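You operate a simulated robot arm through the tools that you are given. There is no shell and no other tool. Be economical: measure what you need, move in short steps, check, and stop when the job is done.

The job below is to be done with a simulated two-armed robot. You get a single attempt, and the scene is never put back.

Task
Swap the clamped spool for the one with yellow collars.
Fine: lay the old one on the table; move the loose vee block to the yellow mark; clamp again, fingers clear of the pad.

The check looks at the end state, three seconds after you hand in, the way a careful person would. Anything else that was tipped, shoved, dropped, spilled or broken makes it a failure.

Robot
Two 7-joint arms with fingered hands on one trunk, on a base that drives. Base frame: it is fixed to the floor where the robot stands at the start and does not move with it; the origin is under the middle of the robot, x ahead of it, y to its left, z up. Units: cm, degrees, N and s.
The left shoulder is at the start at [2.4, 17.2, 108], the right one opposite. With the tool pointing down near the work surface each hand reaches from about 42 to 80 cm from the robot's upright axis, wherever it stands, measured 20 degrees to its own side. Places, roughly: clamp lever on the clamping table [50, -20, 100]; pipe spool with yellow collars (21x7x7 cm) [60, 0, 80]. Payload 3.5 kg a hand.
Tool frame (each hand has its own): the origin (TCP) lies between the finger pads and is the grasp point; the fingertips stand 3 cm ahead of it; z points along the fingers, y is the line along which they close. Largest opening 10.4 cm; the body of the gripper starts 3.5 cm behind the TCP. The gripper is a hand of 3 fingers: y runs from the thumb to the fingers, the wrist lies at [-1.5, -10.4, -17.8] in the tool frame, and closing takes about 1.5 s.
Orientation is that of the tool frame in the base frame, as a unit quaternion [x, y, z, w]. With the fingers straight down and the wrist toward the robot, the tool's x, y and z point along [0, 1, 0], [1, 0, 0] and [0, 0, -1] of the base frame.

Tools
- The arms move only by the tool apply_moves. It takes "left_deltas", "right_deltas" or both (then of equal length, played together; a hand with none holds still); each is a list of rows, each a list of 6 numbers: the shift along the tool's x, y, z in units of 40 mm (1.0 is 40 mm), then the turn, a rotation vector about the tool's x, y, z in units of 4 degrees (1.0 is 4 degrees). In form: [[x, y, z, wx, wy, wz], ...]. A call has 1 to 10 rows; each row shifts and turns the commanded pose from where the row before left it, along the tool's axes as they then stand. "left_gripper" and "right_gripper" are, for a hand that has rows, the opening, from 0 (shut) to 1 (fully open), set as the call begins (left out, the last holds). A call with a number of a shift or a turn outside -1 to 1 is refused whole. A row lasts 0.2 s, in which the tool goes at most 5 cm and 8.6 degrees; a call with a longer step from one row to the next is refused whole, and so is a gripper value outside its range. Where a pose cannot be reached the arm comes as near as it can. A force on the tool above 50 N (or 10 N above the force at the start of the call, whichever is more), or a blocked arm, ends the call early, and 0.2 s more pass. Each finger travels about 7.2 cm/s and halts on what it meets, pressing with about 30 N; the grip force reading is that of the motor and also rises with nothing between the fingers. The clock runs only during rows and for 0.2 s after the last one: add rows that do not move to give the fingers time. It gives the time, the measured TCP pose, the force on the tool (base axes), the opening and the grip force at its end, in the units of the frame above (readings bear some noise), with the torque about the TCP (base axes, N m) and any sound that the robot's microphone picked up.
- Cameras (640 x 400 px; columns grow to the right, rows downward): "scene" is now at [13.3, -3.14, 128.41]; the picture's right is [-0.32, -0.95, -0.01], its down [-0.32, 0.12, -0.94] and it looks along [0.89, -0.29, -0.34] (base axes); focal length 214 px, centre (320, 200). "left" rides on the left gripper at [-6.4, -9.4, -11.7] in its tool frame; the picture's right is [-0.72, -0.33, 0.61], its down [0.64, -0.65, 0.40] and it looks along [0.27, 0.68, 0.68] (tool axes); focal length 238 px, centre (320, 200). "right" rides on the right gripper at [6.4, -9.4, -11.7] in its tool frame; the picture's right is [-0.72, 0.33, -0.61], its down [-0.64, -0.65, 0.40] and it looks along [-0.27, 0.68, 0.68] (tool axes); focal length 238 px, centre (320, 200). There is no depth. A picture from a camera that has moved, and an enlarged one, comes with that camera's place and axes in the base frame and with its lens. The place of the scene camera against the robot may be out by one fixed shift of up to 1.8 cm in any direction.
- capture(camera): a new picture of that camera. The clock stands still meanwhile.
- slide_trunk(by): slides the trunk up (or, below 0, down) by that many cm; the arms and the scene camera ride with it, the base frame stays. It gives what a move gives, with no picture.
- base_move(legs): drives the robot by 1 to 6 legs, each [ahead, left, turn to the left] in cm, cm and degrees, along the robot's own axes; the way and the turn of a leg run together, so that a leg with both is an arc; at most 150 cm and 180 degrees a leg. The arms and the cameras ride along, it lands a little off, and it stops where it bumps. It gives what a move gives.
- set_fingers(index, middle, thumb_bend, thumb_turn, hand): sets how far each is bent, from 0 (flat) to 1 (curled in); at 0.3 the hand is open as for a grip, at 0.7 the pads meet at the TCP. One left out holds its place. A second passes; each finger stops where it meets its share of the squeeze, and holds until it gets a number again. A gripper value or a shape takes the hand back. It gives what a move gives, with no picture; readings hold the bend of each and the force on the fingers (four entries, about 0 where the hand has none), thumb and palm. thumb_turn goes from beside the hand (0) to across from the fingers (1), as for a grip.
- set_grasp(shape, hand): the hand has 3 fingers and takes this shape, open, in about a second: jaw (thumb against the fingers, like two jaws); tri (thumb and two fingers); tip (a fingertip pinch); poke (one finger out to press); point (the index stretched); flat (the hand flat); cup (the hand cupped); fist (a fist). The gripper value then closes the fingers along that shape, each until it touches; the sizes above hold for jaw. It gives what a move gives, with no picture.
- pan_tilt(pan, tilt): turns the head with the scene camera to pan (to the left, within 86 degrees either way) and tilt (down, from -29 to 69), counted from straight ahead of the robot. It gives what a move gives.
- enlarge(camera, box): a new picture of the part [left, top, right, bottom] of that camera's present view, enlarged. The clock stands still meanwhile.
- close_job(): hands the job in; it is judged then, once.

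Work in short steps. Places have to be worked out from the pictures, the camera data and where the tool is seen: move nearer, look again, correct. Check each grasp and each placing, and mend what went wrong. You have 120 turns and 92 pictures in all, those below and enlarged ones among them. Open the grippers and draw the arms clear of the work before you hand the job in, unless the task says otherwise; then end with one line.

The tools are called after "Emit:" as a command line: name --argument value ..., lists and objects as JSON in quotes. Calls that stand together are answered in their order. apply_moves: Moves the arms, as the interface text tells. Its arguments: {"type":"object","properties":{"left_deltas":{"type":"array","items":{"type":"array","items":{"type":"number"}}},"left_gripper":{"type":"number"},"right_deltas":{"type":"array","items":{"type":"array","items":{"type":"number"}}},"right_gripper":{"type":"number"}},"required":[]} The other tools are called the same way: slide_trunk (by) slides the trunk up or down; set_grasp (shape, hand) gives the hand a shape; set_fingers (index, middle, thumb_bend, thumb_turn, hand) moves the fingers one by one; base_move (legs) drives the base; pan_tilt (pan, tilt) turns the head that bears the scene camera; capture (camera) takes a picture; enlarge (camera, box) takes an enlarged picture of a part of a camera's view; close_job () hands the job in.

At the start:

```text
t: 0.0
left_ee_pos: [41.19, 10.47, 119.63]
left_tool_rot: [0.702, 0.712, 0.018, 0.017]
left_contact_force: [1.2, 0.6, 0.1]
left_ft_torque: [-0.02, 0.0, 0.01]
left_gripper_width: 10.38
left_gripper_force: 0.0
left_shape: jaw
left_bend: [0.3, 0.3, 0.3, 0.98]
left_finger forces: [0.1, 0.1, 0.0, 0.1, 0.1, 0.1]
right_ee_pos: [33.49, -31.83, 127.36]
right_tool_rot: [0.704, 0.71, 0.015, 0.014]
right_contact_force: [-0.6, -0.7, 0.3]
right_ft_torque: [-0.01, -0.01, 0.02]
right_gripper_width: 10.38
right_gripper_force: 0.1
right_shape: jaw
right_bend: [0.3, 0.3, 0.3, 0.98]
right_finger forces: [0.0, 0.1, 0.0, 0.1, 0.0, 0.0]
trunk travel left (down, up): [-17.5, 57.9]
robot x, y, heading: [-4.26, 0.1, 0.5]
head pan, tilt: [-19.0, 22.2]
```

scene: 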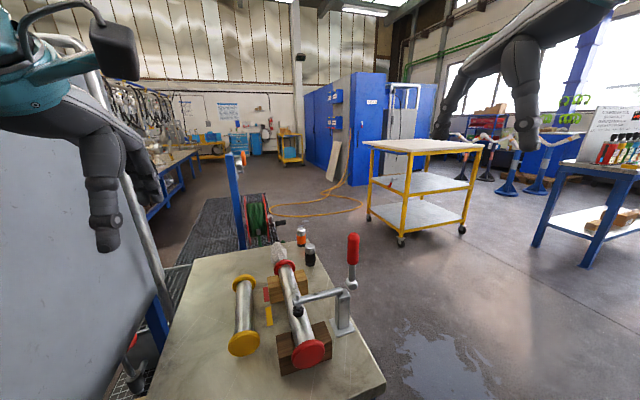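
right: 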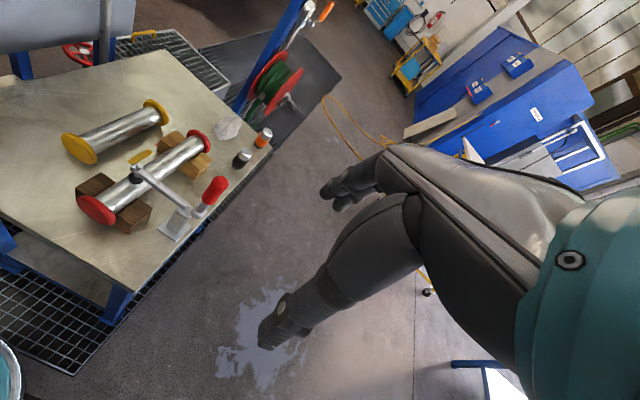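
left: 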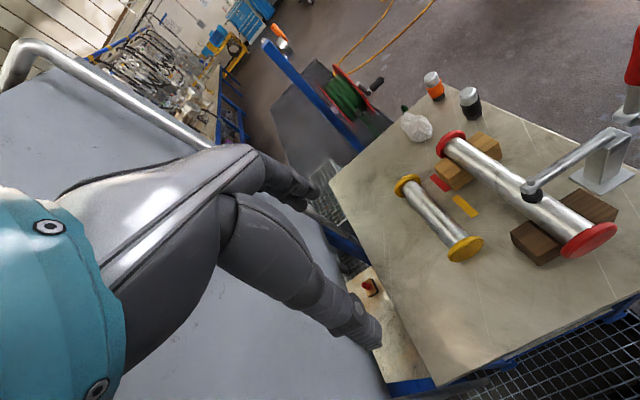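

The scene shows the table with the clamped red-collar spool on two vee blocks, the yellow one beside it, and a toggle clamp with a red handle. I turn the head to look at the table more closely.

Emit:
pan_tilt --pan -12 --tilt 45

Emit:
enlarge --camera "left" --box '[320, 50, 640, 300]'

Emit:
enlarge --camera "right" --box '[40, 80, 290, 260]'

Emit:
capture --camera "scene"

```text
t: 0.9
left_ee_pos: [41.33, 10.58, 119.47]
left_tool_rot: [0.699, 0.715, 0.018, 0.017]
left_contact_force: [0.3, -0.5, 1.5]
left_ft_torque: [0.0, -0.01, 0.0]
left_gripper_width: 10.39
left_gripper_force: 0.0
left_shape: jaw
left_bend: [0.3, 0.3, 0.3, 0.98]
left_finger forces: [0.0, 0.0, 0.0, 0.1, 0.0, 0.0]
right_ee_pos: [34.05, -31.8, 127.15]
right_tool_rot: [0.701, 0.713, 0.015, 0.012]
right_contact_force: [0.6, -0.6, 0.0]
right_ft_torque: [0.03, 0.0, -0.03]
right_gripper_width: 10.38
right_gripper_force: 0.1
right_shape: jaw
right_bend: [0.3, 0.3, 0.3, 0.98]
right_finger forces: [0.0, 0.0, 0.1, 0.0, 0.0, 0.0]
trunk travel left (down, up): [-17.5, 57.9]
robot x, y, heading: [-4.66, -0.05, 0.9]
head pan, tilt: [-12.0, 45.0]
```

```text
1.60 times, centred on (480, 175) of left
camera zoom: at [31.43, 3.86, 130.46], right [-0.28, -0.72, -0.63], down [-0.65, 0.63, -0.44], along [0.71, 0.29, -0.64], focal length 381 px, centre (64, 240)
```

zoom: 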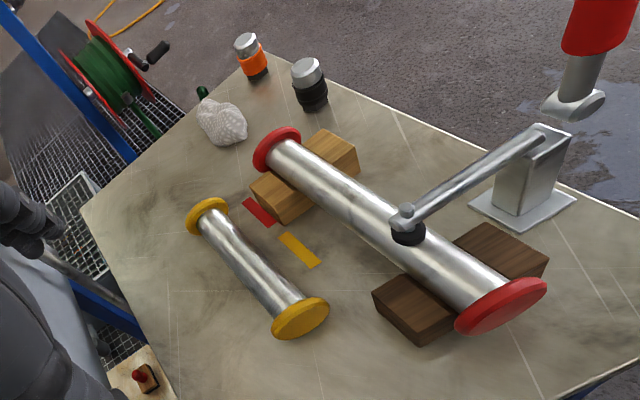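

```text
2.22 times, centred on (165, 170) of right
camera zoom: at [24.06, -25.64, 138.56], right [0.32, -0.72, 0.62], down [-0.63, -0.65, -0.43], along [0.71, -0.25, -0.65], focal length 530 px, centre (664, 267)
```

zoom: 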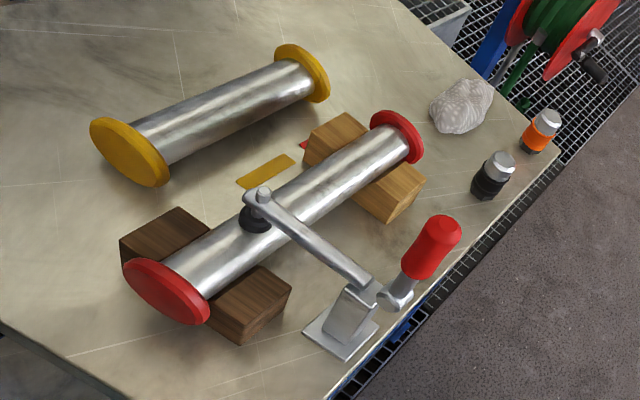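

```text
86 pictures are left
camera scene: at [12.91, -1.96, 124.79], right [-0.19, -0.98, -0.01], down [-0.67, 0.14, -0.73], along [0.72, -0.13, -0.68], focal length 214 px, centre (320, 200)
```

scene: 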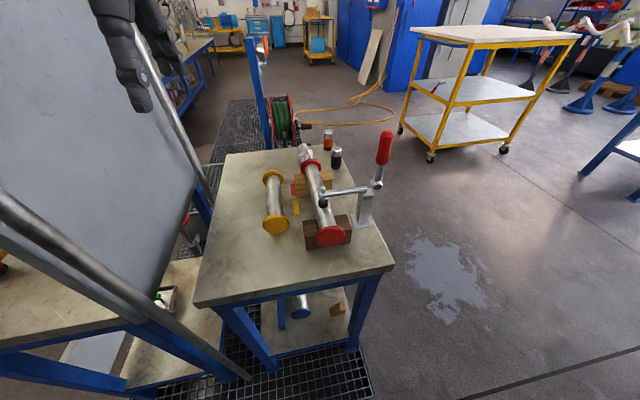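

Triangulating from the two hand cameras: table top z≈80.5, red spool along x at y≈-9.2 (x 40–67, axis z≈86), yellow at y≈2.8 (x 48–68), clamp pad (48,-9.2,88.5), handle (48,-21.5,~93–107), loose block x≈62.5, yellow mark centre x≈56.5. I bring the right hand nearer to see the clamp mechanism.

Emit:
apply_moves --right_deltas '[[0.6, 0.4, 0.4, 0, 0, 0], [0.6, 0.4, 0.4, 0, 0, 0], [0.6, 0.4, 0.4, 0, 0, 0], [0.6, 0.4, 0.4, 0, 0, 0]]'

Emit:
capture --camera "right"

```text
t: 2.1
left_ee_pos: [41.39, 10.75, 119.54]
left_tool_rot: [0.697, 0.717, 0.02, 0.018]
left_contact_force: [-0.7, -0.7, 0.3]
left_ft_torque: [0.0, 0.01, -0.01]
left_gripper_width: 10.39
left_gripper_force: 0.1
left_shape: jaw
left_bend: [0.3, 0.3, 0.3, 0.98]
left_finger forces: [0.0, 0.0, 0.1, 0.0, 0.1, 0.1]
right_ee_pos: [40.99, -21.83, 120.68]
right_tool_rot: [0.7, 0.714, 0.013, 0.007]
right_contact_force: [0.5, -1.0, 0.2]
right_ft_torque: [0.0, -0.02, 0.03]
right_gripper_width: 10.37
right_gripper_force: 0.1
right_shape: jaw
right_bend: [0.3, 0.3, 0.3, 0.98]
right_finger forces: [0.0, 0.1, 0.1, 0.1, 0.1, 0.1]
trunk travel left (down, up): [-17.5, 57.9]
robot x, y, heading: [-4.89, -0.28, 1.2]
head pan, tilt: [-12.0, 45.0]
stopped in row 4 (right hand): the arm was blocked; the commanded pose is now the measured one
```

```text
85 pictures are left
camera right: at [31.14, -15.87, 132.15], right [0.32, -0.72, 0.62], down [-0.63, -0.65, -0.43], along [0.71, -0.25, -0.66], focal length 238 px, centre (320, 200)
```

right: 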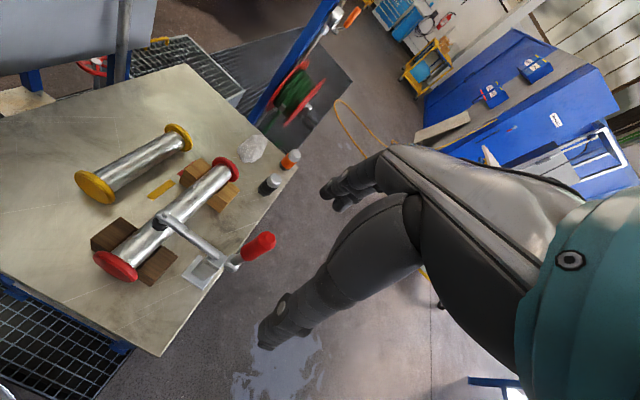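

The arm stopped without contact, likely cramped near shoulder height. I raise the trunk for more room over the handle; the arms ride up with it.

Emit:
slide_trunk --by 14

Emit:
apply_moves --right_deltas '[[0, 0.3, 0.8, 0, 0, 0], [0, 0.3, 0.8, 0, 0, 0], [0, 0.3, 0.8, 0, 0, 0], [0, 0.3, 0.8, 0, 0, 0]]'

Emit:
capture --camera "right"

```text
t: 3.7
left_ee_pos: [44.49, 11.23, 132.37]
left_tool_rot: [0.7, 0.714, 0.008, 0.01]
left_contact_force: [0.2, 0.0, -0.4]
left_ft_torque: [0.02, 0.0, 0.0]
left_gripper_width: 10.39
left_gripper_force: 0.0
left_shape: jaw
left_bend: [0.3, 0.3, 0.3, 0.98]
left_finger forces: [0.0, 0.0, 0.0, 0.1, 0.1, 0.1]
right_ee_pos: [43.75, -21.21, 133.7]
right_tool_rot: [0.702, 0.712, 0.002, 0.003]
right_contact_force: [0.9, 0.4, -0.6]
right_ft_torque: [-0.04, -0.01, 0.0]
right_gripper_width: 10.4
right_gripper_force: 0.0
right_shape: jaw
right_bend: [0.3, 0.3, 0.3, 0.98]
right_finger forces: [0.0, 0.0, 0.0, 0.0, 0.1, 0.1]
trunk travel left (down, up): [-31.5, 43.9]
robot x, y, heading: [-4.79, 0.26, 0.9]
head pan, tilt: [-12.0, 45.0]
```

```text
t: 4.7
left_ee_pos: [44.55, 11.04, 131.97]
left_tool_rot: [0.699, 0.715, 0.007, 0.008]
left_contact_force: [-0.8, -0.9, -0.1]
left_ft_torque: [0.01, 0.0, 0.01]
left_gripper_width: 10.38
left_gripper_force: 0.1
left_shape: jaw
left_bend: [0.3, 0.3, 0.3, 0.98]
left_finger forces: [0.0, 0.0, 0.1, 0.0, 0.0, 0.1]
right_ee_pos: [48.61, -21.31, 120.89]
right_tool_rot: [0.701, 0.713, 0.003, 0.003]
right_contact_force: [-0.7, -1.0, 0.3]
right_ft_torque: [-0.01, 0.02, 0.02]
right_gripper_width: 10.4
right_gripper_force: 0.1
right_shape: jaw
right_bend: [0.3, 0.3, 0.3, 0.98]
right_finger forces: [0.0, 0.0, 0.0, 0.0, 0.0, 0.1]
trunk travel left (down, up): [-31.5, 43.9]
robot x, y, heading: [-4.65, -0.34, 0.9]
head pan, tilt: [-12.0, 45.0]
```

```text
84 pictures are left
camera right: at [39.0, -15.22, 132.61], right [0.33, -0.71, 0.61], down [-0.64, -0.65, -0.41], along [0.69, -0.26, -0.67], focal length 238 px, centre (320, 200)
```

right: 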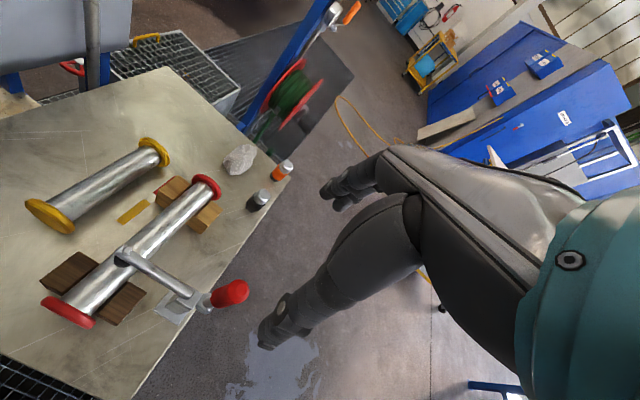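

The handle is upright at about (47.9,-22.2), top near z≈108, right below the hand. I lower the open right hand over it so the fingers straddle it in x.

Emit:
apply_moves --right_deltas '[[-0.2, -0.17, 0.7, 0, 0, 0], [0, 0, 0.8, 0, 0, 0], [0, 0, 0.8, 0, 0, 0], [0, 0, 0.7, 0, 0, 0], [0, 0, 0, 0, 0, 0]]' --right_gripper 1

Emit:
capture --camera "right"

Emit:
capture --camera "scene"

```text
t: 5.9
left_ee_pos: [44.49, 11.11, 132.0]
left_tool_rot: [0.7, 0.714, 0.007, 0.009]
left_contact_force: [-0.2, 0.2, 0.7]
left_ft_torque: [0.01, 0.0, 0.02]
left_gripper_width: 10.4
left_gripper_force: 0.1
left_shape: jaw
left_bend: [0.3, 0.3, 0.3, 0.98]
left_finger forces: [0.1, 0.1, 0.0, 0.0, 0.0, 0.1]
right_ee_pos: [47.94, -22.29, 108.77]
right_tool_rot: [0.702, 0.712, 0.002, 0.003]
right_contact_force: [-0.2, 0.1, -0.7]
right_ft_torque: [-0.01, 0.02, 0.0]
right_gripper_width: 10.42
right_gripper_force: 0.0
right_shape: jaw
right_bend: [0.3, 0.3, 0.3, 0.98]
right_finger forces: [0.0, 0.0, 0.0, 0.1, 0.0, 0.1]
trunk travel left (down, up): [-31.5, 43.9]
robot x, y, heading: [-4.65, -0.09, 0.6]
head pan, tilt: [-12.0, 45.0]
```

```text
83 pictures are left
camera right: at [38.41, -16.04, 120.54], right [0.33, -0.71, 0.62], down [-0.64, -0.65, -0.41], along [0.69, -0.26, -0.67], focal length 238 px, centre (320, 200)
```

right: 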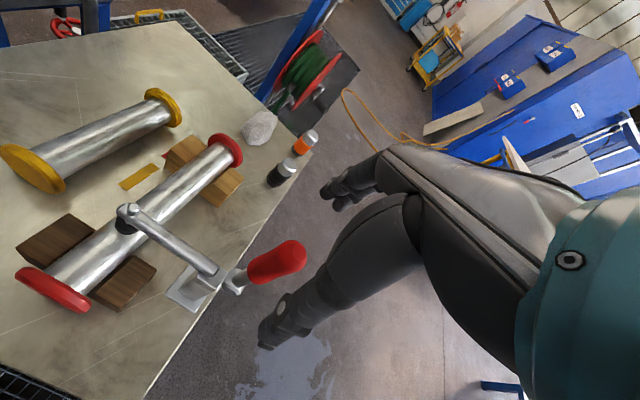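

```text
82 pictures are left
camera scene: at [10.12, -1.49, 138.6], right [-0.19, -0.98, 0.0], down [-0.69, 0.14, -0.71], along [0.7, -0.14, -0.7], focal length 214 px, centre (320, 200)
```

scene: 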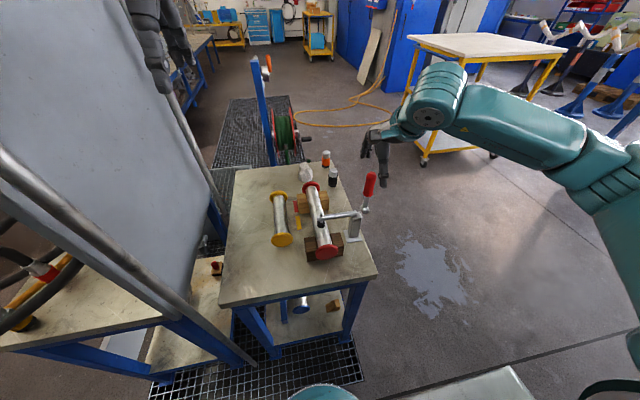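

The TCP is centred about 2 cm above the handle top. I descend 4 cm and close on the handle.

Emit:
apply_moves --right_deltas '[[0, 0, 0.5, 0, 0, 0], [0, 0, 0.5, 0, 0, 0], [0, 0, 0, 0, 0, 0]]'

Emit:
apply_moves --right_deltas '[[0, 0, 0, 0, 0, 0], [0, 0, 0, 0, 0, 0], [0, 0, 0, 0, 0, 0], [0, 0, 0, 0, 0, 0], [0, 0, 0, 0, 0, 0], [0, 0, 0, 0, 0, 0], [0, 0, 0, 0, 0, 0]]' --right_gripper 0

Emit:
capture --camera "right"

```text
t: 6.7
left_ee_pos: [44.52, 11.04, 132.04]
left_tool_rot: [0.7, 0.714, 0.008, 0.009]
left_contact_force: [-0.4, 0.5, -0.5]
left_ft_torque: [0.02, 0.02, 0.03]
left_gripper_width: 10.38
left_gripper_force: 0.0
left_shape: jaw
left_bend: [0.3, 0.3, 0.3, 0.98]
left_finger forces: [0.1, 0.0, 0.1, 0.0, 0.1, 0.0]
right_ee_pos: [47.94, -22.16, 104.79]
right_tool_rot: [0.701, 0.713, 0.002, 0.002]
right_contact_force: [-0.4, 0.2, -0.5]
right_ft_torque: [0.0, 0.0, 0.02]
right_gripper_width: 10.38
right_gripper_force: 0.0
right_shape: jaw
right_bend: [0.3, 0.3, 0.3, 0.98]
right_finger forces: [0.1, 0.1, 0.0, 0.1, 0.0, 0.1]
trunk travel left (down, up): [-31.5, 43.9]
robot x, y, heading: [-4.96, 0.39, 1.0]
head pan, tilt: [-12.0, 45.0]
```

```text
t: 8.3
left_ee_pos: [44.53, 11.16, 131.98]
left_tool_rot: [0.7, 0.714, 0.007, 0.008]
left_contact_force: [0.0, 0.4, 0.2]
left_ft_torque: [0.01, -0.01, -0.01]
left_gripper_width: 10.38
left_gripper_force: 0.1
left_shape: jaw
left_bend: [0.3, 0.3, 0.3, 0.98]
left_finger forces: [0.0, 0.0, 0.0, 0.0, 0.0, 0.0]
right_ee_pos: [48.05, -22.3, 104.85]
right_tool_rot: [0.702, 0.713, 0.002, 0.002]
right_contact_force: [-2.0, -2.0, -1.9]
right_ft_torque: [-0.01, 0.02, -0.02]
right_gripper_width: 1.76
right_gripper_force: 29.8
right_shape: jaw
right_bend: [0.73, 0.64, 0.74, 1.0]
right_finger forces: [17.3, 7.7, 0.0, 0.0, 26.5, 0.0]
trunk travel left (down, up): [-31.5, 43.9]
robot x, y, heading: [-4.64, 0.07, 1.0]
head pan, tilt: [-12.0, 45.0]
```

```text
81 pictures are left
camera right: at [38.47, -16.04, 116.59], right [0.33, -0.71, 0.61], down [-0.64, -0.65, -0.41], along [0.69, -0.26, -0.67], focal length 238 px, centre (320, 200)
```

right: 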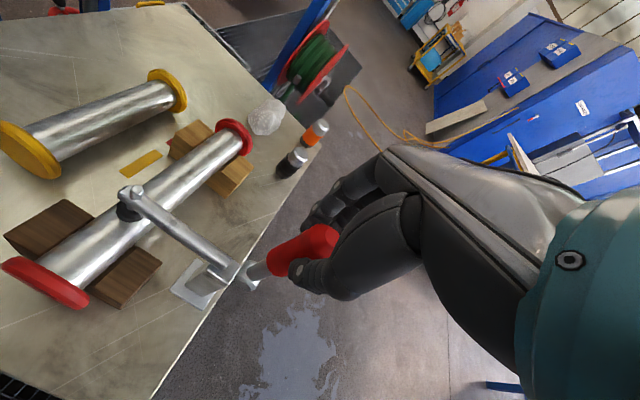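

The handle is gripped (26 N on the thumb). I judge the hinge at about (48,-21,91.5) and swing the handle outward (-y) on an arc, 20° first, watching forces.

Emit:
apply_moves --right_deltas '[[-0.23, 0, 0.008, 0, 1, 0], [-0.23, 0, 0.008, 0, 1, 0], [-0.23, 0, 0.008, 0, 1, 0], [-0.23, 0, 0.008, 0, 1, 0], [-0.23, 0, 0.008, 0, 1, 0]]'

Emit:
capture --camera "right"

```text
t: 9.5
left_ee_pos: [44.56, 11.07, 132.04]
left_tool_rot: [0.699, 0.715, 0.007, 0.008]
left_contact_force: [-0.5, -0.2, -0.2]
left_ft_torque: [0.02, -0.03, 0.0]
left_gripper_width: 10.4
left_gripper_force: 0.1
left_shape: jaw
left_bend: [0.3, 0.3, 0.3, 0.98]
left_finger forces: [0.1, 0.1, 0.0, 0.0, 0.0, 0.1]
right_ee_pos: [48.16, -26.66, 104.01]
right_tool_rot: [0.691, 0.702, 0.123, -0.122]
right_contact_force: [-3.8, 3.5, -4.8]
right_ft_torque: [0.06, 0.05, 0.01]
right_gripper_width: 1.76
right_gripper_force: 29.8
right_shape: jaw
right_bend: [0.73, 0.65, 0.74, 1.0]
right_finger forces: [17.3, 6.7, 0.0, 0.1, 28.2, 0.0]
trunk travel left (down, up): [-31.5, 43.9]
robot x, y, heading: [-4.62, 0.25, 1.1]
head pan, tilt: [-12.0, 45.0]
```

```text
80 pictures are left
camera right: at [38.6, -24.93, 117.24], right [0.34, -0.88, 0.33], down [-0.64, -0.47, -0.6], along [0.69, -0.01, -0.73], focal length 238 px, centre (320, 200)
```

right: 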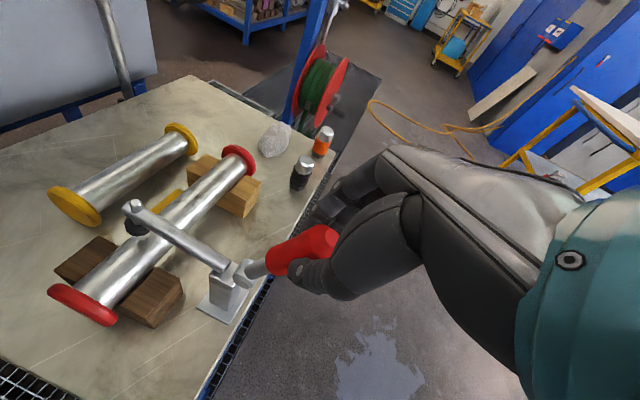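

Small forces, and the pad is visibly lifting off the spool. I continue the arc by another 36°.

Emit:
apply_moves --right_deltas '[[-0.23, 0, 0.008, 0, 1, 0], [-0.23, 0, 0.008, 0, 1, 0], [-0.23, 0, 0.008, 0, 1, 0], [-0.23, 0, 0.008, 0, 1, 0], [-0.23, 0, 0.008, 0, 1, 0], [-0.23, 0, 0.008, 0, 1, 0], [-0.23, 0, 0.008, 0, 1, 0], [-0.23, 0, 0.008, 0, 1, 0], [-0.23, 0, 0.008, 0, 1, 0]]'

Emit:
capture --camera "right"

Emit:
capture --camera "scene"

```text
t: 11.5
left_ee_pos: [44.41, 11.05, 131.93]
left_tool_rot: [0.7, 0.714, 0.007, 0.008]
left_contact_force: [-0.3, 0.3, -0.1]
left_ft_torque: [-0.03, 0.0, -0.03]
left_gripper_width: 10.39
left_gripper_force: 0.1
left_shape: jaw
left_bend: [0.3, 0.3, 0.3, 0.98]
left_finger forces: [0.0, 0.1, 0.1, 0.0, 0.0, 0.1]
right_ee_pos: [48.23, -32.8, 98.99]
right_tool_rot: [0.618, 0.631, 0.329, -0.335]
right_contact_force: [-3.8, 16.4, -9.6]
right_ft_torque: [0.11, -0.01, 0.0]
right_gripper_width: 1.66
right_gripper_force: 30.2
right_shape: jaw
right_bend: [0.73, 0.66, 0.73, 1.0]
right_finger forces: [17.7, 6.4, 0.0, 0.0, 26.9, 0.0]
trunk travel left (down, up): [-31.5, 43.9]
robot x, y, heading: [-4.41, 0.01, 1.0]
head pan, tilt: [-12.0, 45.0]
```

```text
79 pictures are left
camera right: at [38.92, -39.25, 110.79], right [0.34, -0.9, -0.25], down [-0.65, -0.04, -0.76], along [0.68, 0.43, -0.6], focal length 238 px, centre (320, 200)
```

right: 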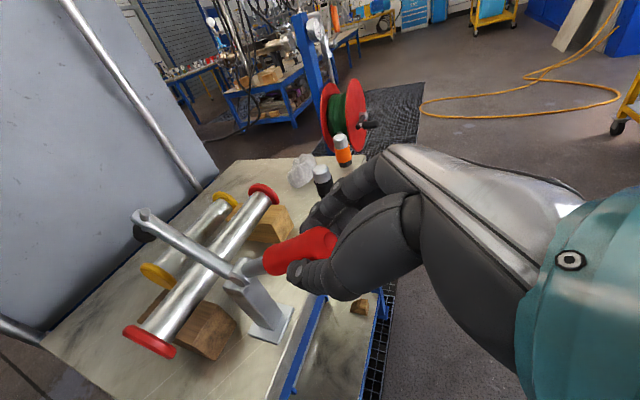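

```text
78 pictures are left
camera scene: at [10.14, -1.49, 138.59], right [-0.19, -0.98, 0.0], down [-0.69, 0.14, -0.71], along [0.7, -0.14, -0.7], focal length 214 px, centre (320, 200)
```

scene: 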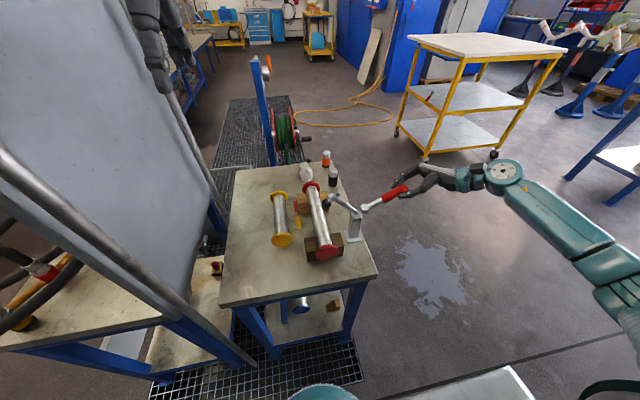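

The arm is well up (56°); force is mostly radial (slightly too large radius). I continue with a small inward correction.

Emit:
apply_moves --right_deltas '[[-0.21, 0, 0.06, 0, 1, 0], [-0.22, 0, 0.04, 0, 1, 0], [-0.22, 0, 0.02, 0, 1, 0], [-0.22, 0, 0.01, 0, 1, 0], [-0.22, 0, 0.01, 0, 1, 0]]'

Emit:
capture --camera "scene"

```text
t: 12.7
left_ee_pos: [44.52, 11.05, 132.03]
left_tool_rot: [0.7, 0.714, 0.007, 0.008]
left_contact_force: [-0.8, -0.5, 0.4]
left_ft_torque: [0.01, -0.01, 0.0]
left_gripper_width: 10.4
left_gripper_force: 0.0
left_shape: jaw
left_bend: [0.3, 0.3, 0.3, 0.98]
left_finger forces: [0.1, 0.1, 0.1, 0.1, 0.0, 0.1]
right_ee_pos: [48.17, -33.3, 98.21]
right_tool_rot: [0.606, 0.618, 0.352, -0.356]
right_contact_force: [-4.8, 13.8, -9.0]
right_ft_torque: [0.06, 0.03, 0.04]
right_gripper_width: 1.63
right_gripper_force: 30.0
right_shape: jaw
right_bend: [0.73, 0.66, 0.73, 1.0]
right_finger forces: [17.3, 6.9, 0.0, 0.0, 27.8, 0.0]
right hand out of reach, approached as far as the arm can: row 2, 3, 4, 5
trunk travel left (down, up): [-31.5, 43.9]
robot x, y, heading: [-4.79, 0.11, 0.9]
head pan, tilt: [-12.0, 45.0]
```

```text
77 pictures are left
camera scene: at [10.13, -1.48, 138.59], right [-0.19, -0.98, 0.0], down [-0.69, 0.14, -0.71], along [0.7, -0.14, -0.7], focal length 214 px, centre (320, 200)
```

scene: 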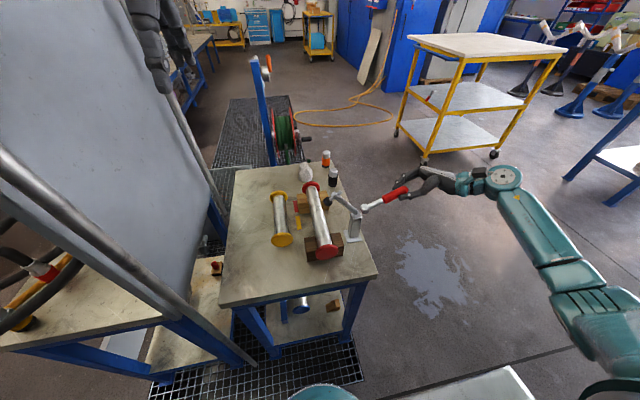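

The arm reached an orientation limit at ~60°. I push the handle further without turning the hand, letting the handle turn in the grip.

Emit:
apply_moves --right_deltas '[[-0.25, 0, 0.0, 0, 0, 0], [-0.25, 0, 0.04, 0, 0, 0], [-0.25, 0, 0.06, 0, 0, 0], [0, 0, 0, 0, 0, 0]]'

Emit:
capture --camera "right"

```text
t: 13.7
left_ee_pos: [44.48, 10.98, 132.14]
left_tool_rot: [0.7, 0.714, 0.006, 0.008]
left_contact_force: [0.7, -0.5, -0.5]
left_ft_torque: [-0.01, 0.0, 0.01]
left_gripper_width: 10.38
left_gripper_force: 0.0
left_shape: jaw
left_bend: [0.3, 0.3, 0.3, 0.98]
left_finger forces: [0.0, 0.0, 0.0, 0.0, 0.1, 0.0]
right_ee_pos: [48.32, -33.23, 98.38]
right_tool_rot: [0.607, 0.618, 0.352, -0.355]
right_contact_force: [-5.5, 16.0, -10.3]
right_ft_torque: [0.0, 0.01, 0.06]
right_gripper_width: 1.6
right_gripper_force: 29.9
right_shape: jaw
right_bend: [0.73, 0.66, 0.73, 1.0]
right_finger forces: [16.8, 7.0, 0.0, 0.0, 27.8, 0.1]
right hand out of reach, approached as far as the arm can: row 1, 2, 3
trunk travel left (down, up): [-31.5, 43.9]
robot x, y, heading: [-4.62, 0.22, 0.8]
head pan, tilt: [-12.0, 45.0]
```

```text
76 pictures are left
camera right: at [38.93, -40.41, 109.68], right [0.34, -0.89, -0.31], down [-0.65, 0.02, -0.76], along [0.68, 0.46, -0.57], focal length 238 px, centre (320, 200)
```

right: 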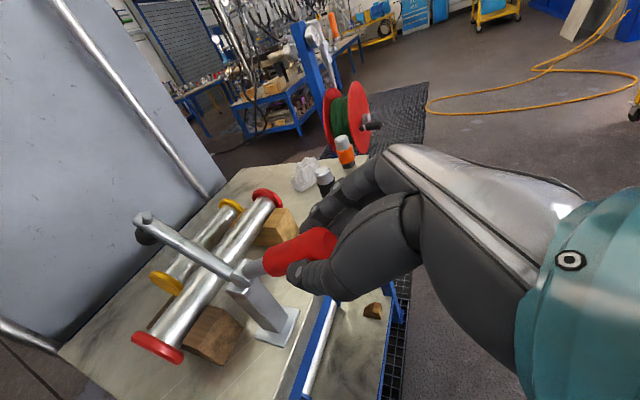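

I'll open the right fingers to see whether the clamp stays open by itself.

Emit:
apply_moves --right_deltas '[[0, 0, 0, 0, 0, 0], [0, 0, 0, 0, 0, 0], [0, 0, 0, 0, 0, 0], [0, 0, 0, 0, 0, 0], [0, 0, 0, 0, 0, 0]]' --right_gripper 1

Emit:
capture --camera "right"

```text
t: 14.9
left_ee_pos: [44.5, 10.98, 132.15]
left_tool_rot: [0.7, 0.714, 0.006, 0.008]
left_contact_force: [-0.3, -0.9, -1.0]
left_ft_torque: [0.01, 0.02, 0.0]
left_gripper_width: 10.41
left_gripper_force: 0.0
left_shape: jaw
left_bend: [0.3, 0.3, 0.3, 0.98]
left_finger forces: [0.1, 0.1, 0.0, 0.1, 0.0, 0.0]
right_ee_pos: [48.29, -33.25, 98.38]
right_tool_rot: [0.606, 0.618, 0.352, -0.355]
right_contact_force: [0.8, 0.0, 1.1]
right_ft_torque: [0.04, -0.01, 0.03]
right_gripper_width: 10.38
right_gripper_force: 0.1
right_shape: jaw
right_bend: [0.3, 0.3, 0.3, 0.98]
right_finger forces: [0.0, 0.1, 0.1, 0.1, 0.0, 0.0]
trunk travel left (down, up): [-31.5, 43.9]
robot x, y, heading: [-5.09, 0.09, 1.1]
head pan, tilt: [-12.0, 45.0]
```

```text
75 pictures are left
camera right: at [38.93, -40.45, 109.73], right [0.34, -0.89, -0.31], down [-0.65, 0.02, -0.76], along [0.68, 0.46, -0.57], focal length 238 px, centre (320, 200)
```

right: 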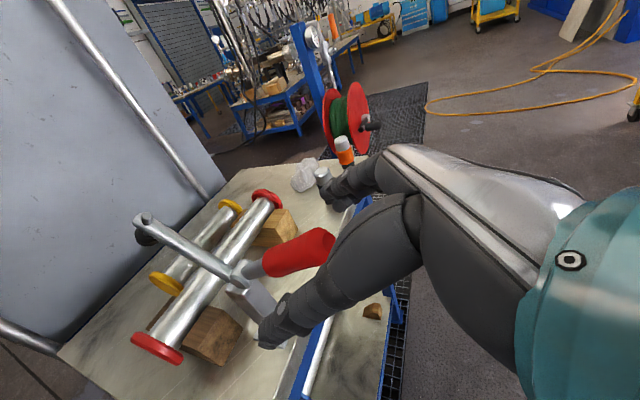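

The clamp stays where it is. I withdraw the right hand along its axis, turn it upright again and close it, to then push the handle further down from above.

Emit:
apply_moves --right_deltas '[[0, 0, -0.8, 0, 0, 0], [0, 0, -0.8, 0, 0, 0], [0, 0, -0.5, 0, -1, 0], [0, 0, -0.5, 0, -1, 0], [0, 0, -0.5, 0, -1, 0], [0, 0, -0.5, 0, -1, 0], [0, 0, -0.3, 0, -1, 0], [0, 0, 0, 0, -1, 0], [0, 0, 0, 0, -1, 0], [0, 0, 0, 0, -1, 0]]'

Emit:
apply_moves --right_deltas '[[0, 0, -0.3, 0, -1, 0], [0, 0, -0.3, 0, -1, 0], [0, 0, 0, 0, -1, 0], [0, 0, 0, 0, -1, 0], [0, 0, 0, 0, -1, 0], [0, 0, 0, 0, -1, 0]]' --right_gripper 0

Emit:
capture --camera "right"

```text
t: 17.1
left_ee_pos: [44.58, 11.07, 131.93]
left_tool_rot: [0.7, 0.714, 0.007, 0.008]
left_contact_force: [1.0, 0.4, 0.3]
left_ft_torque: [0.01, 0.0, 0.01]
left_gripper_width: 10.43
left_gripper_force: 0.1
left_shape: jaw
left_bend: [0.3, 0.3, 0.3, 0.98]
left_finger forces: [0.0, 0.0, 0.0, 0.0, 0.0, 0.0]
right_ee_pos: [47.44, -41.7, 103.37]
right_tool_rot: [0.681, 0.691, 0.172, -0.169]
right_contact_force: [-0.5, 0.2, 0.8]
right_ft_torque: [0.02, 0.02, -0.04]
right_gripper_width: 10.37
right_gripper_force: 0.0
right_shape: jaw
right_bend: [0.3, 0.3, 0.3, 0.98]
right_finger forces: [0.0, 0.0, 0.1, 0.1, 0.1, 0.1]
right hand out of reach, approached as far as the arm can: row 1, 2, 6
trunk travel left (down, up): [-31.5, 43.9]
robot x, y, heading: [-4.72, 0.03, 0.9]
head pan, tilt: [-12.0, 45.0]
```

```text
t: 18.5
left_ee_pos: [44.53, 11.03, 132.01]
left_tool_rot: [0.7, 0.714, 0.007, 0.008]
left_contact_force: [0.0, -0.4, -0.9]
left_ft_torque: [-0.03, -0.01, -0.02]
left_gripper_width: 10.37
left_gripper_force: 0.1
left_shape: jaw
left_bend: [0.3, 0.3, 0.3, 0.98]
left_finger forces: [0.0, 0.0, 0.1, 0.0, 0.0, 0.0]
right_ee_pos: [47.59, -42.78, 105.62]
right_tool_rot: [0.702, 0.711, 0.026, -0.023]
right_contact_force: [-0.7, 0.1, 0.0]
right_ft_torque: [0.0, -0.02, 0.03]
right_gripper_width: 0.03
right_gripper_force: 30.3
right_shape: jaw
right_bend: [0.7, 0.7, 0.47, 1.0]
right_finger forces: [0.0, 0.0, 0.1, 0.1, 0.0, 0.1]
trunk travel left (down, up): [-31.5, 43.9]
robot x, y, heading: [-4.51, -0.4, 0.9]
head pan, tilt: [-12.0, 45.0]
```

```text
74 pictures are left
camera right: at [37.97, -37.43, 117.67], right [0.33, -0.75, 0.56], down [-0.64, -0.62, -0.45], along [0.69, -0.21, -0.69], focal length 238 px, centre (320, 200)
```

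right: 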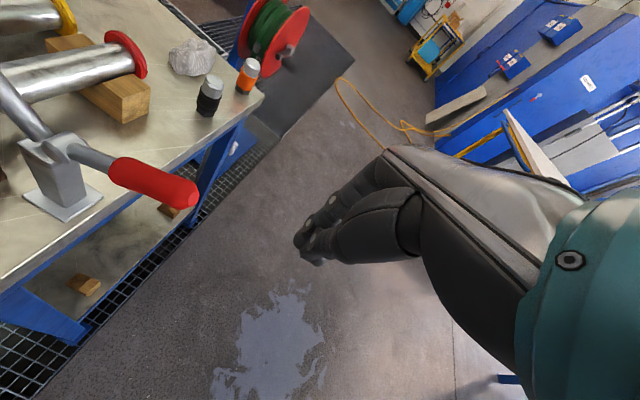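

Handle end is at about (48,-33,99). I lift, move over y≈-31 with closed fingers, and press down gently.

Emit:
apply_moves --right_deltas '[[0, 0, -0.6, 0, -0.5, 0], [0, 0, -0.6, 0, -0.5, 0], [0.8, 0.05, 0, 0, 0, 0], [0.8, 0, 0, 0, 0, 0], [0.8, 0, 0, 0, 0, 0], [0.5, 0, 0, 0, 0, 0]]'

Emit:
apply_moves --right_deltas '[[0, 0, 0.5, 0, 0, 0], [0, 0, 0.5, 0, 0, 0], [0, 0, 0.4, 0, 0, 0], [0, 0, 0.4, 0, 0, 0], [0, 0, 0.4, 0, 0, 0], [0, 0, 0.4, 0, 0, 0], [0, 0, 0.4, 0, 0, 0]]'

Emit:
capture --camera "right"

```text
t: 19.9
left_ee_pos: [44.6, 11.11, 131.96]
left_tool_rot: [0.7, 0.714, 0.006, 0.008]
left_contact_force: [-0.5, 0.5, 0.1]
left_ft_torque: [-0.03, -0.03, 0.01]
left_gripper_width: 10.41
left_gripper_force: 0.1
left_shape: jaw
left_bend: [0.3, 0.3, 0.3, 0.98]
left_finger forces: [0.1, 0.1, 0.1, 0.0, 0.0, 0.0]
right_ee_pos: [47.66, -31.49, 110.32]
right_tool_rot: [0.702, 0.712, 0.002, 0.002]
right_contact_force: [-0.2, -0.3, 0.2]
right_ft_torque: [0.02, 0.0, 0.02]
right_gripper_width: 0.0
right_gripper_force: 30.0
right_shape: jaw
right_bend: [0.7, 0.7, 0.47, 1.0]
right_finger forces: [0.0, 0.1, 0.1, 0.0, 0.0, 0.1]
trunk travel left (down, up): [-31.5, 43.9]
robot x, y, heading: [-4.74, 0.06, 0.7]
head pan, tilt: [-12.0, 45.0]
```

```text
t: 21.5
left_ee_pos: [44.59, 11.07, 132.01]
left_tool_rot: [0.7, 0.714, 0.007, 0.008]
left_contact_force: [-0.6, -0.1, 0.2]
left_ft_torque: [0.02, 0.01, -0.01]
left_gripper_width: 10.38
left_gripper_force: 0.0
left_shape: jaw
left_bend: [0.3, 0.3, 0.3, 0.98]
left_finger forces: [0.1, 0.0, 0.0, 0.0, 0.1, 0.0]
right_ee_pos: [47.73, -31.45, 98.46]
right_tool_rot: [0.702, 0.712, 0.002, 0.002]
right_contact_force: [-0.7, -0.4, 6.1]
right_ft_torque: [-0.1, 0.02, -0.03]
right_gripper_width: 0.0
right_gripper_force: 30.2
right_shape: jaw
right_bend: [0.7, 0.7, 0.47, 1.0]
right_finger forces: [0.0, 0.0, 0.0, 0.0, 0.0, 0.0]
trunk travel left (down, up): [-31.5, 43.9]
robot x, y, heading: [-4.26, 0.12, 0.8]
head pan, tilt: [-12.0, 45.0]
```

```text
73 pictures are left
camera right: at [38.04, -25.25, 110.14], right [0.33, -0.71, 0.62], down [-0.64, -0.65, -0.41], along [0.69, -0.26, -0.67], focal length 238 px, centre (320, 200)
```

right: 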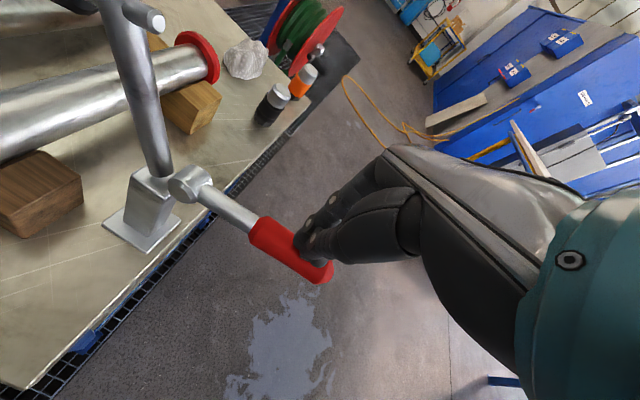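

It yields at just 6 N. I press on about 4 cm more.

Emit:
apply_moves --right_deltas '[[0, 0, 0.3, 0, 0, 0], [0, 0, 0.3, 0, 0, 0], [0, 0, 0.25, 0, 0, 0], [0, 0, 0.2, 0, 0, 0]]'

Emit:
capture --camera "right"

```text
t: 22.0
left_ee_pos: [44.47, 11.03, 132.01]
left_tool_rot: [0.7, 0.714, 0.007, 0.009]
left_contact_force: [0.2, -0.4, 0.8]
left_ft_torque: [0.02, -0.01, 0.02]
left_gripper_width: 10.4
left_gripper_force: 0.1
left_shape: jaw
left_bend: [0.3, 0.3, 0.3, 0.98]
left_finger forces: [0.0, 0.0, 0.1, 0.0, 0.0, 0.0]
right_ee_pos: [47.89, -31.34, 98.38]
right_tool_rot: [0.702, 0.712, 0.012, 0.01]
right_contact_force: [-14.3, 1.5, 20.2]
right_ft_torque: [-0.27, 0.52, -0.22]
right_gripper_width: 0.02
right_gripper_force: 30.4
right_shape: jaw
right_bend: [0.7, 0.7, 0.47, 1.0]
right_finger forces: [0.0, 57.5, 0.0, 0.0, 0.1, 0.0]
trunk travel left (down, up): [-31.5, 43.9]
robot x, y, heading: [-4.17, 0.02, 0.7]
head pan, tilt: [-12.0, 45.0]
stopped in row 2 (right hand): the force on the tool passed its limit at 61 N (the readings are from after the stop); the commanded pose is now the measured one
```

```text
72 pictures are left
camera right: at [38.04, -25.28, 109.82], right [0.32, -0.72, 0.62], down [-0.63, -0.65, -0.43], along [0.71, -0.26, -0.66], focal length 238 px, centre (320, 200)
```

right: 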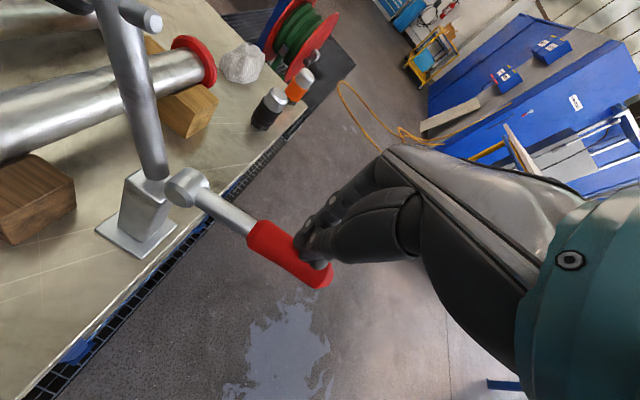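

Hit the clamp's end stop: fully open (~75°). I raise the right hand and move it clear to the right, then look at the scene.

Emit:
apply_moves --right_deltas '[[0, 0, -0.8, 0, 0, 0], [0, 0, -0.8, 0, 0, 0], [0, 0, -0.8, 0, 0, 0], [0, 0, -0.8, 0, 0, 0], [-0.7, -0.5, 0, 0, 0, 0], [-0.7, -0.5, 0, 0, 0, 0], [-0.7, 0, 0, 0, 0, 0]]'

Emit:
capture --camera "scene"

Emit:
capture --camera "left"

```text
t: 23.6
left_ee_pos: [44.55, 10.89, 131.99]
left_tool_rot: [0.7, 0.714, 0.007, 0.008]
left_contact_force: [0.4, 0.1, -0.7]
left_ft_torque: [-0.01, 0.02, -0.01]
left_gripper_width: 10.37
left_gripper_force: 0.0
left_shape: jaw
left_bend: [0.3, 0.3, 0.3, 0.98]
left_finger forces: [0.1, 0.0, 0.0, 0.1, 0.0, 0.0]
right_ee_pos: [43.55, -39.97, 110.71]
right_tool_rot: [0.702, 0.712, 0.011, 0.01]
right_contact_force: [0.5, 1.2, -0.5]
right_ft_torque: [0.0, -0.01, 0.01]
right_gripper_width: 0.0
right_gripper_force: 29.5
right_shape: jaw
right_bend: [0.7, 0.7, 0.47, 1.0]
right_finger forces: [0.0, 0.0, 0.1, 0.1, 0.0, 0.0]
trunk travel left (down, up): [-31.5, 43.9]
robot x, y, heading: [-4.81, 0.24, 1.2]
head pan, tilt: [-12.0, 45.0]
```

```text
71 pictures are left
camera scene: at [10.04, -1.42, 138.61], right [-0.19, -0.98, 0.0], down [-0.69, 0.14, -0.71], along [0.7, -0.14, -0.7], focal length 214 px, centre (320, 200)
```

scene: 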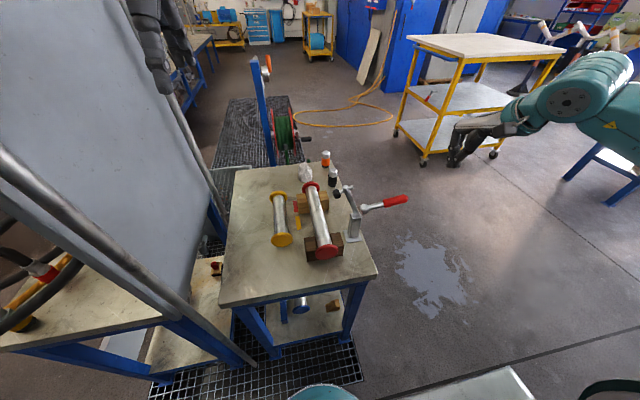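

```text
70 pictures are left
camera left: at [34.92, 4.43, 143.27], right [-0.3, -0.73, -0.62], down [-0.66, 0.63, -0.42], along [0.69, 0.28, -0.67], focal length 238 px, centre (320, 200)
```

left: 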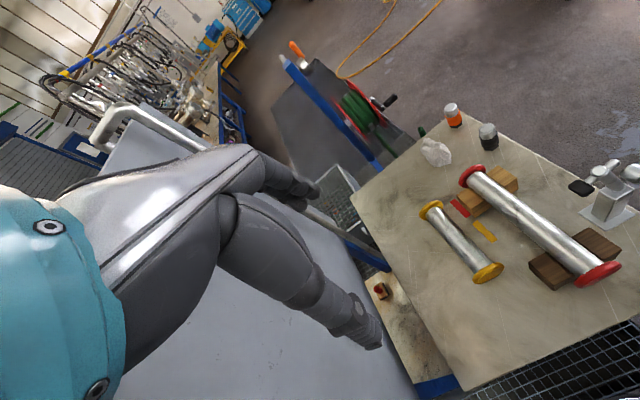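

Clamp is fully open. I look left to judge how near the grey panel is, since the left arm works beside it.

Emit:
pan_tilt --pan 35 --tilt 35

Emit:
capture --camera "scene"

```text
t: 24.8
left_ee_pos: [44.49, 11.05, 131.91]
left_tool_rot: [0.701, 0.713, 0.006, 0.008]
left_contact_force: [-0.5, 0.4, -0.6]
left_ft_torque: [-0.02, -0.01, -0.05]
left_gripper_width: 10.39
left_gripper_force: 0.1
left_shape: jaw
left_bend: [0.3, 0.3, 0.3, 0.98]
left_finger forces: [0.1, 0.0, 0.1, 0.0, 0.1, 0.1]
right_ee_pos: [43.52, -39.98, 110.77]
right_tool_rot: [0.702, 0.712, 0.01, 0.009]
right_contact_force: [-0.3, 0.2, 0.3]
right_ft_torque: [-0.04, 0.02, 0.0]
right_gripper_width: 0.0
right_gripper_force: 29.7
right_shape: jaw
right_bend: [0.7, 0.7, 0.47, 1.0]
right_finger forces: [0.0, 0.0, 0.0, 0.1, 0.0, 0.0]
trunk travel left (down, up): [-31.5, 43.9]
robot x, y, heading: [-4.52, -0.24, 1.0]
head pan, tilt: [35.0, 35.0]
```

```text
69 pictures are left
camera scene: at [9.2, 5.31, 140.07], right [0.58, -0.81, 0.0], down [-0.46, -0.34, -0.82], along [0.67, 0.48, -0.57], focal length 214 px, centre (320, 200)
```

scene: 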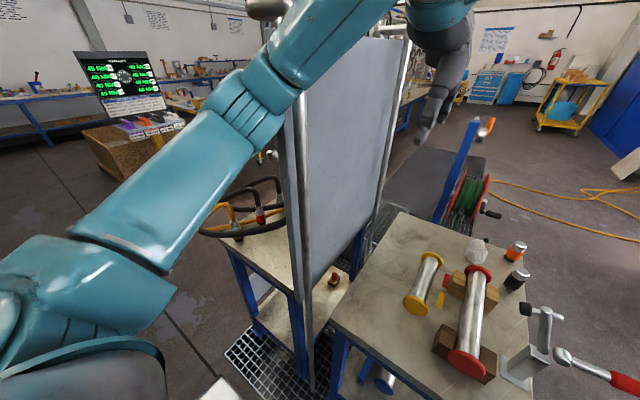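

The grey board stands at y≈24 (x 30–75), just where the left elbow/wrist would go. Shifting the robot 22 cm to the right puts the left arm squarely in front of the spools and clear of the board.

Emit:
base_move --legs '[[0, -22, 0]]'

Emit:
pan_tilt --pan 10 --tilt 50

Emit:
capture --camera "scene"

Emit:
capture --camera "left"

```text
t: 26.4
left_ee_pos: [45.45, -11.03, 131.67]
left_tool_rot: [0.7, 0.714, 0.005, 0.005]
left_contact_force: [0.6, 0.1, 0.4]
left_ft_torque: [0.0, -0.03, 0.0]
left_gripper_width: 10.4
left_gripper_force: 0.1
left_shape: jaw
left_bend: [0.3, 0.3, 0.3, 0.98]
left_finger forces: [0.1, 0.1, 0.0, 0.1, 0.0, 0.0]
right_ee_pos: [44.33, -61.89, 110.37]
right_tool_rot: [0.702, 0.712, 0.009, 0.007]
right_contact_force: [-1.1, -0.2, -0.7]
right_ft_torque: [0.03, -0.03, 0.0]
right_gripper_width: 0.02
right_gripper_force: 29.7
right_shape: jaw
right_bend: [0.7, 0.7, 0.47, 1.0]
right_finger forces: [0.0, 0.0, 0.1, 0.1, 0.1, 0.0]
trunk travel left (down, up): [-31.5, 43.9]
robot x, y, heading: [-4.22, -21.89, 0.8]
head pan, tilt: [35.0, 35.0]
```

```text
t: 27.3
left_ee_pos: [45.48, -10.89, 131.76]
left_tool_rot: [0.701, 0.713, 0.005, 0.005]
left_contact_force: [0.7, 0.0, 0.2]
left_ft_torque: [0.01, 0.02, 0.0]
left_gripper_width: 10.4
left_gripper_force: 0.0
left_shape: jaw
left_bend: [0.3, 0.3, 0.3, 0.98]
left_finger forces: [0.0, 0.0, 0.1, 0.0, 0.0, 0.0]
right_ee_pos: [44.44, -61.89, 110.4]
right_tool_rot: [0.702, 0.712, 0.009, 0.008]
right_contact_force: [0.3, 0.1, -0.3]
right_ft_torque: [-0.01, -0.01, 0.02]
right_gripper_width: 0.0
right_gripper_force: 29.7
right_shape: jaw
right_bend: [0.7, 0.7, 0.47, 1.0]
right_finger forces: [0.0, 0.1, 0.1, 0.0, 0.0, 0.0]
trunk travel left (down, up): [-31.5, 43.9]
robot x, y, heading: [-4.28, -22.39, 0.7]
head pan, tilt: [10.0, 50.0]
```

```text
68 pictures are left
camera scene: at [10.67, -20.41, 137.84], right [0.19, -0.98, 0.0], down [-0.75, -0.14, -0.64], along [0.63, 0.12, -0.77], focal length 214 px, centre (320, 200)
```

scene: 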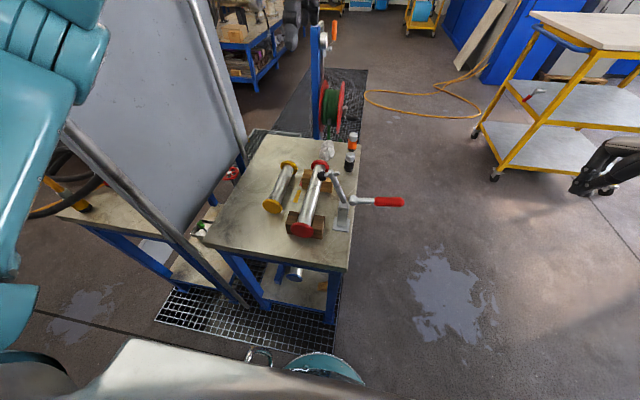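

```text
67 pictures are left
camera left: at [35.98, -17.59, 143.04], right [-0.3, -0.73, -0.62], down [-0.66, 0.63, -0.41], along [0.69, 0.28, -0.67], focal length 238 px, centre (320, 200)
```

left: 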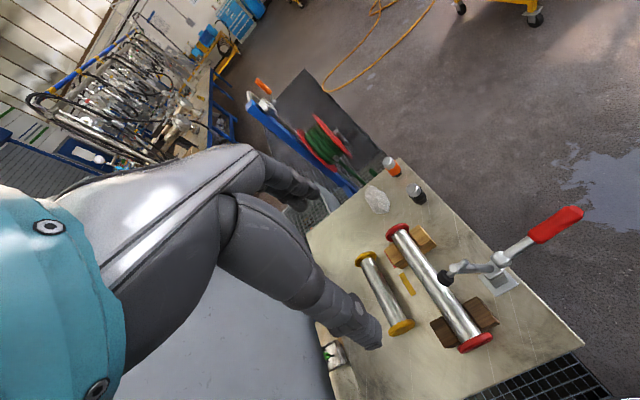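

All good. Now I yaw the left hand by 90° so its fingers close across the spool (wrist toward +y), staying high.

Emit:
apply_moves --left_deltas '[[0, 0.2, 0, 0, 0, 1], [0, 0.2, 0, 0, 0, 1], [0, 0.2, 0, 0, 0, 1], [0, 0.2, 0, 0, 0, 1], [0, 0.2, 0, 0, 0, 1], [0, 0, 0, 0, 0, 1], [0, 0, 0, 0, 0, 1], [0, 0, 0, 0, 0, 1], [0, 0, 0, 0, 0, 1], [0, 0, 0, 0, 0, 1]]'

Emit:
apply_moves --left_deltas '[[0.1, 0, 0, 0, 0, 1], [0.1, 0, 0, 0, 0, 1], [0.1, 0, 0, 0, 0, 1], [0.1, 0, 0, 0, 0, 1], [0.1, 0, 0, 0, 0, 1], [0.1, 0, 0, 0, 0, 1], [0.1, 0, 0, 0, 0, 1], [0.1, 0, 0, 0, 0, 1], [0, 0, 0, 0, 0, 1], [0, 0, 0, 0, 0, 1]]'

```text
t: 29.5
left_ee_pos: [49.44, -11.46, 131.85]
left_tool_rot: [0.902, 0.431, 0.006, 0.003]
left_contact_force: [-0.3, 0.2, -0.5]
left_ft_torque: [0.04, -0.02, -0.03]
left_gripper_width: 10.4
left_gripper_force: 0.0
left_shape: jaw
left_bend: [0.3, 0.3, 0.3, 0.98]
left_finger forces: [0.0, 0.0, 0.1, 0.0, 0.0, 0.0]
right_ee_pos: [44.35, -61.83, 110.38]
right_tool_rot: [0.702, 0.712, 0.008, 0.008]
right_contact_force: [0.6, -0.4, -0.4]
right_ft_torque: [0.0, 0.0, 0.02]
right_gripper_width: 0.05
right_gripper_force: 29.8
right_shape: jaw
right_bend: [0.7, 0.7, 0.47, 1.0]
right_finger forces: [0.0, 0.1, 0.0, 0.1, 0.0, 0.0]
trunk travel left (down, up): [-31.5, 43.9]
robot x, y, heading: [-4.11, -22.11, 0.7]
head pan, tilt: [10.0, 50.0]
```

```text
t: 31.7
left_ee_pos: [51.99, -9.51, 131.76]
left_tool_rot: [0.995, 0.096, 0.007, 0.001]
left_contact_force: [0.0, 0.2, 0.5]
left_ft_torque: [0.06, -0.04, 0.01]
left_gripper_width: 10.38
left_gripper_force: 0.0
left_shape: jaw
left_bend: [0.3, 0.3, 0.3, 0.98]
left_finger forces: [0.0, 0.1, 0.0, 0.1, 0.0, 0.0]
right_ee_pos: [44.34, -61.98, 110.41]
right_tool_rot: [0.702, 0.712, 0.008, 0.008]
right_contact_force: [-0.1, 0.4, 0.6]
right_ft_torque: [0.0, 0.01, 0.01]
right_gripper_width: 0.0
right_gripper_force: 29.2
right_shape: jaw
right_bend: [0.7, 0.7, 0.47, 1.0]
right_finger forces: [0.0, 0.0, 0.0, 0.0, 0.0, 0.0]
trunk travel left (down, up): [-31.5, 43.9]
robot x, y, heading: [-3.94, -21.71, 0.8]
head pan, tilt: [10.0, 50.0]
```

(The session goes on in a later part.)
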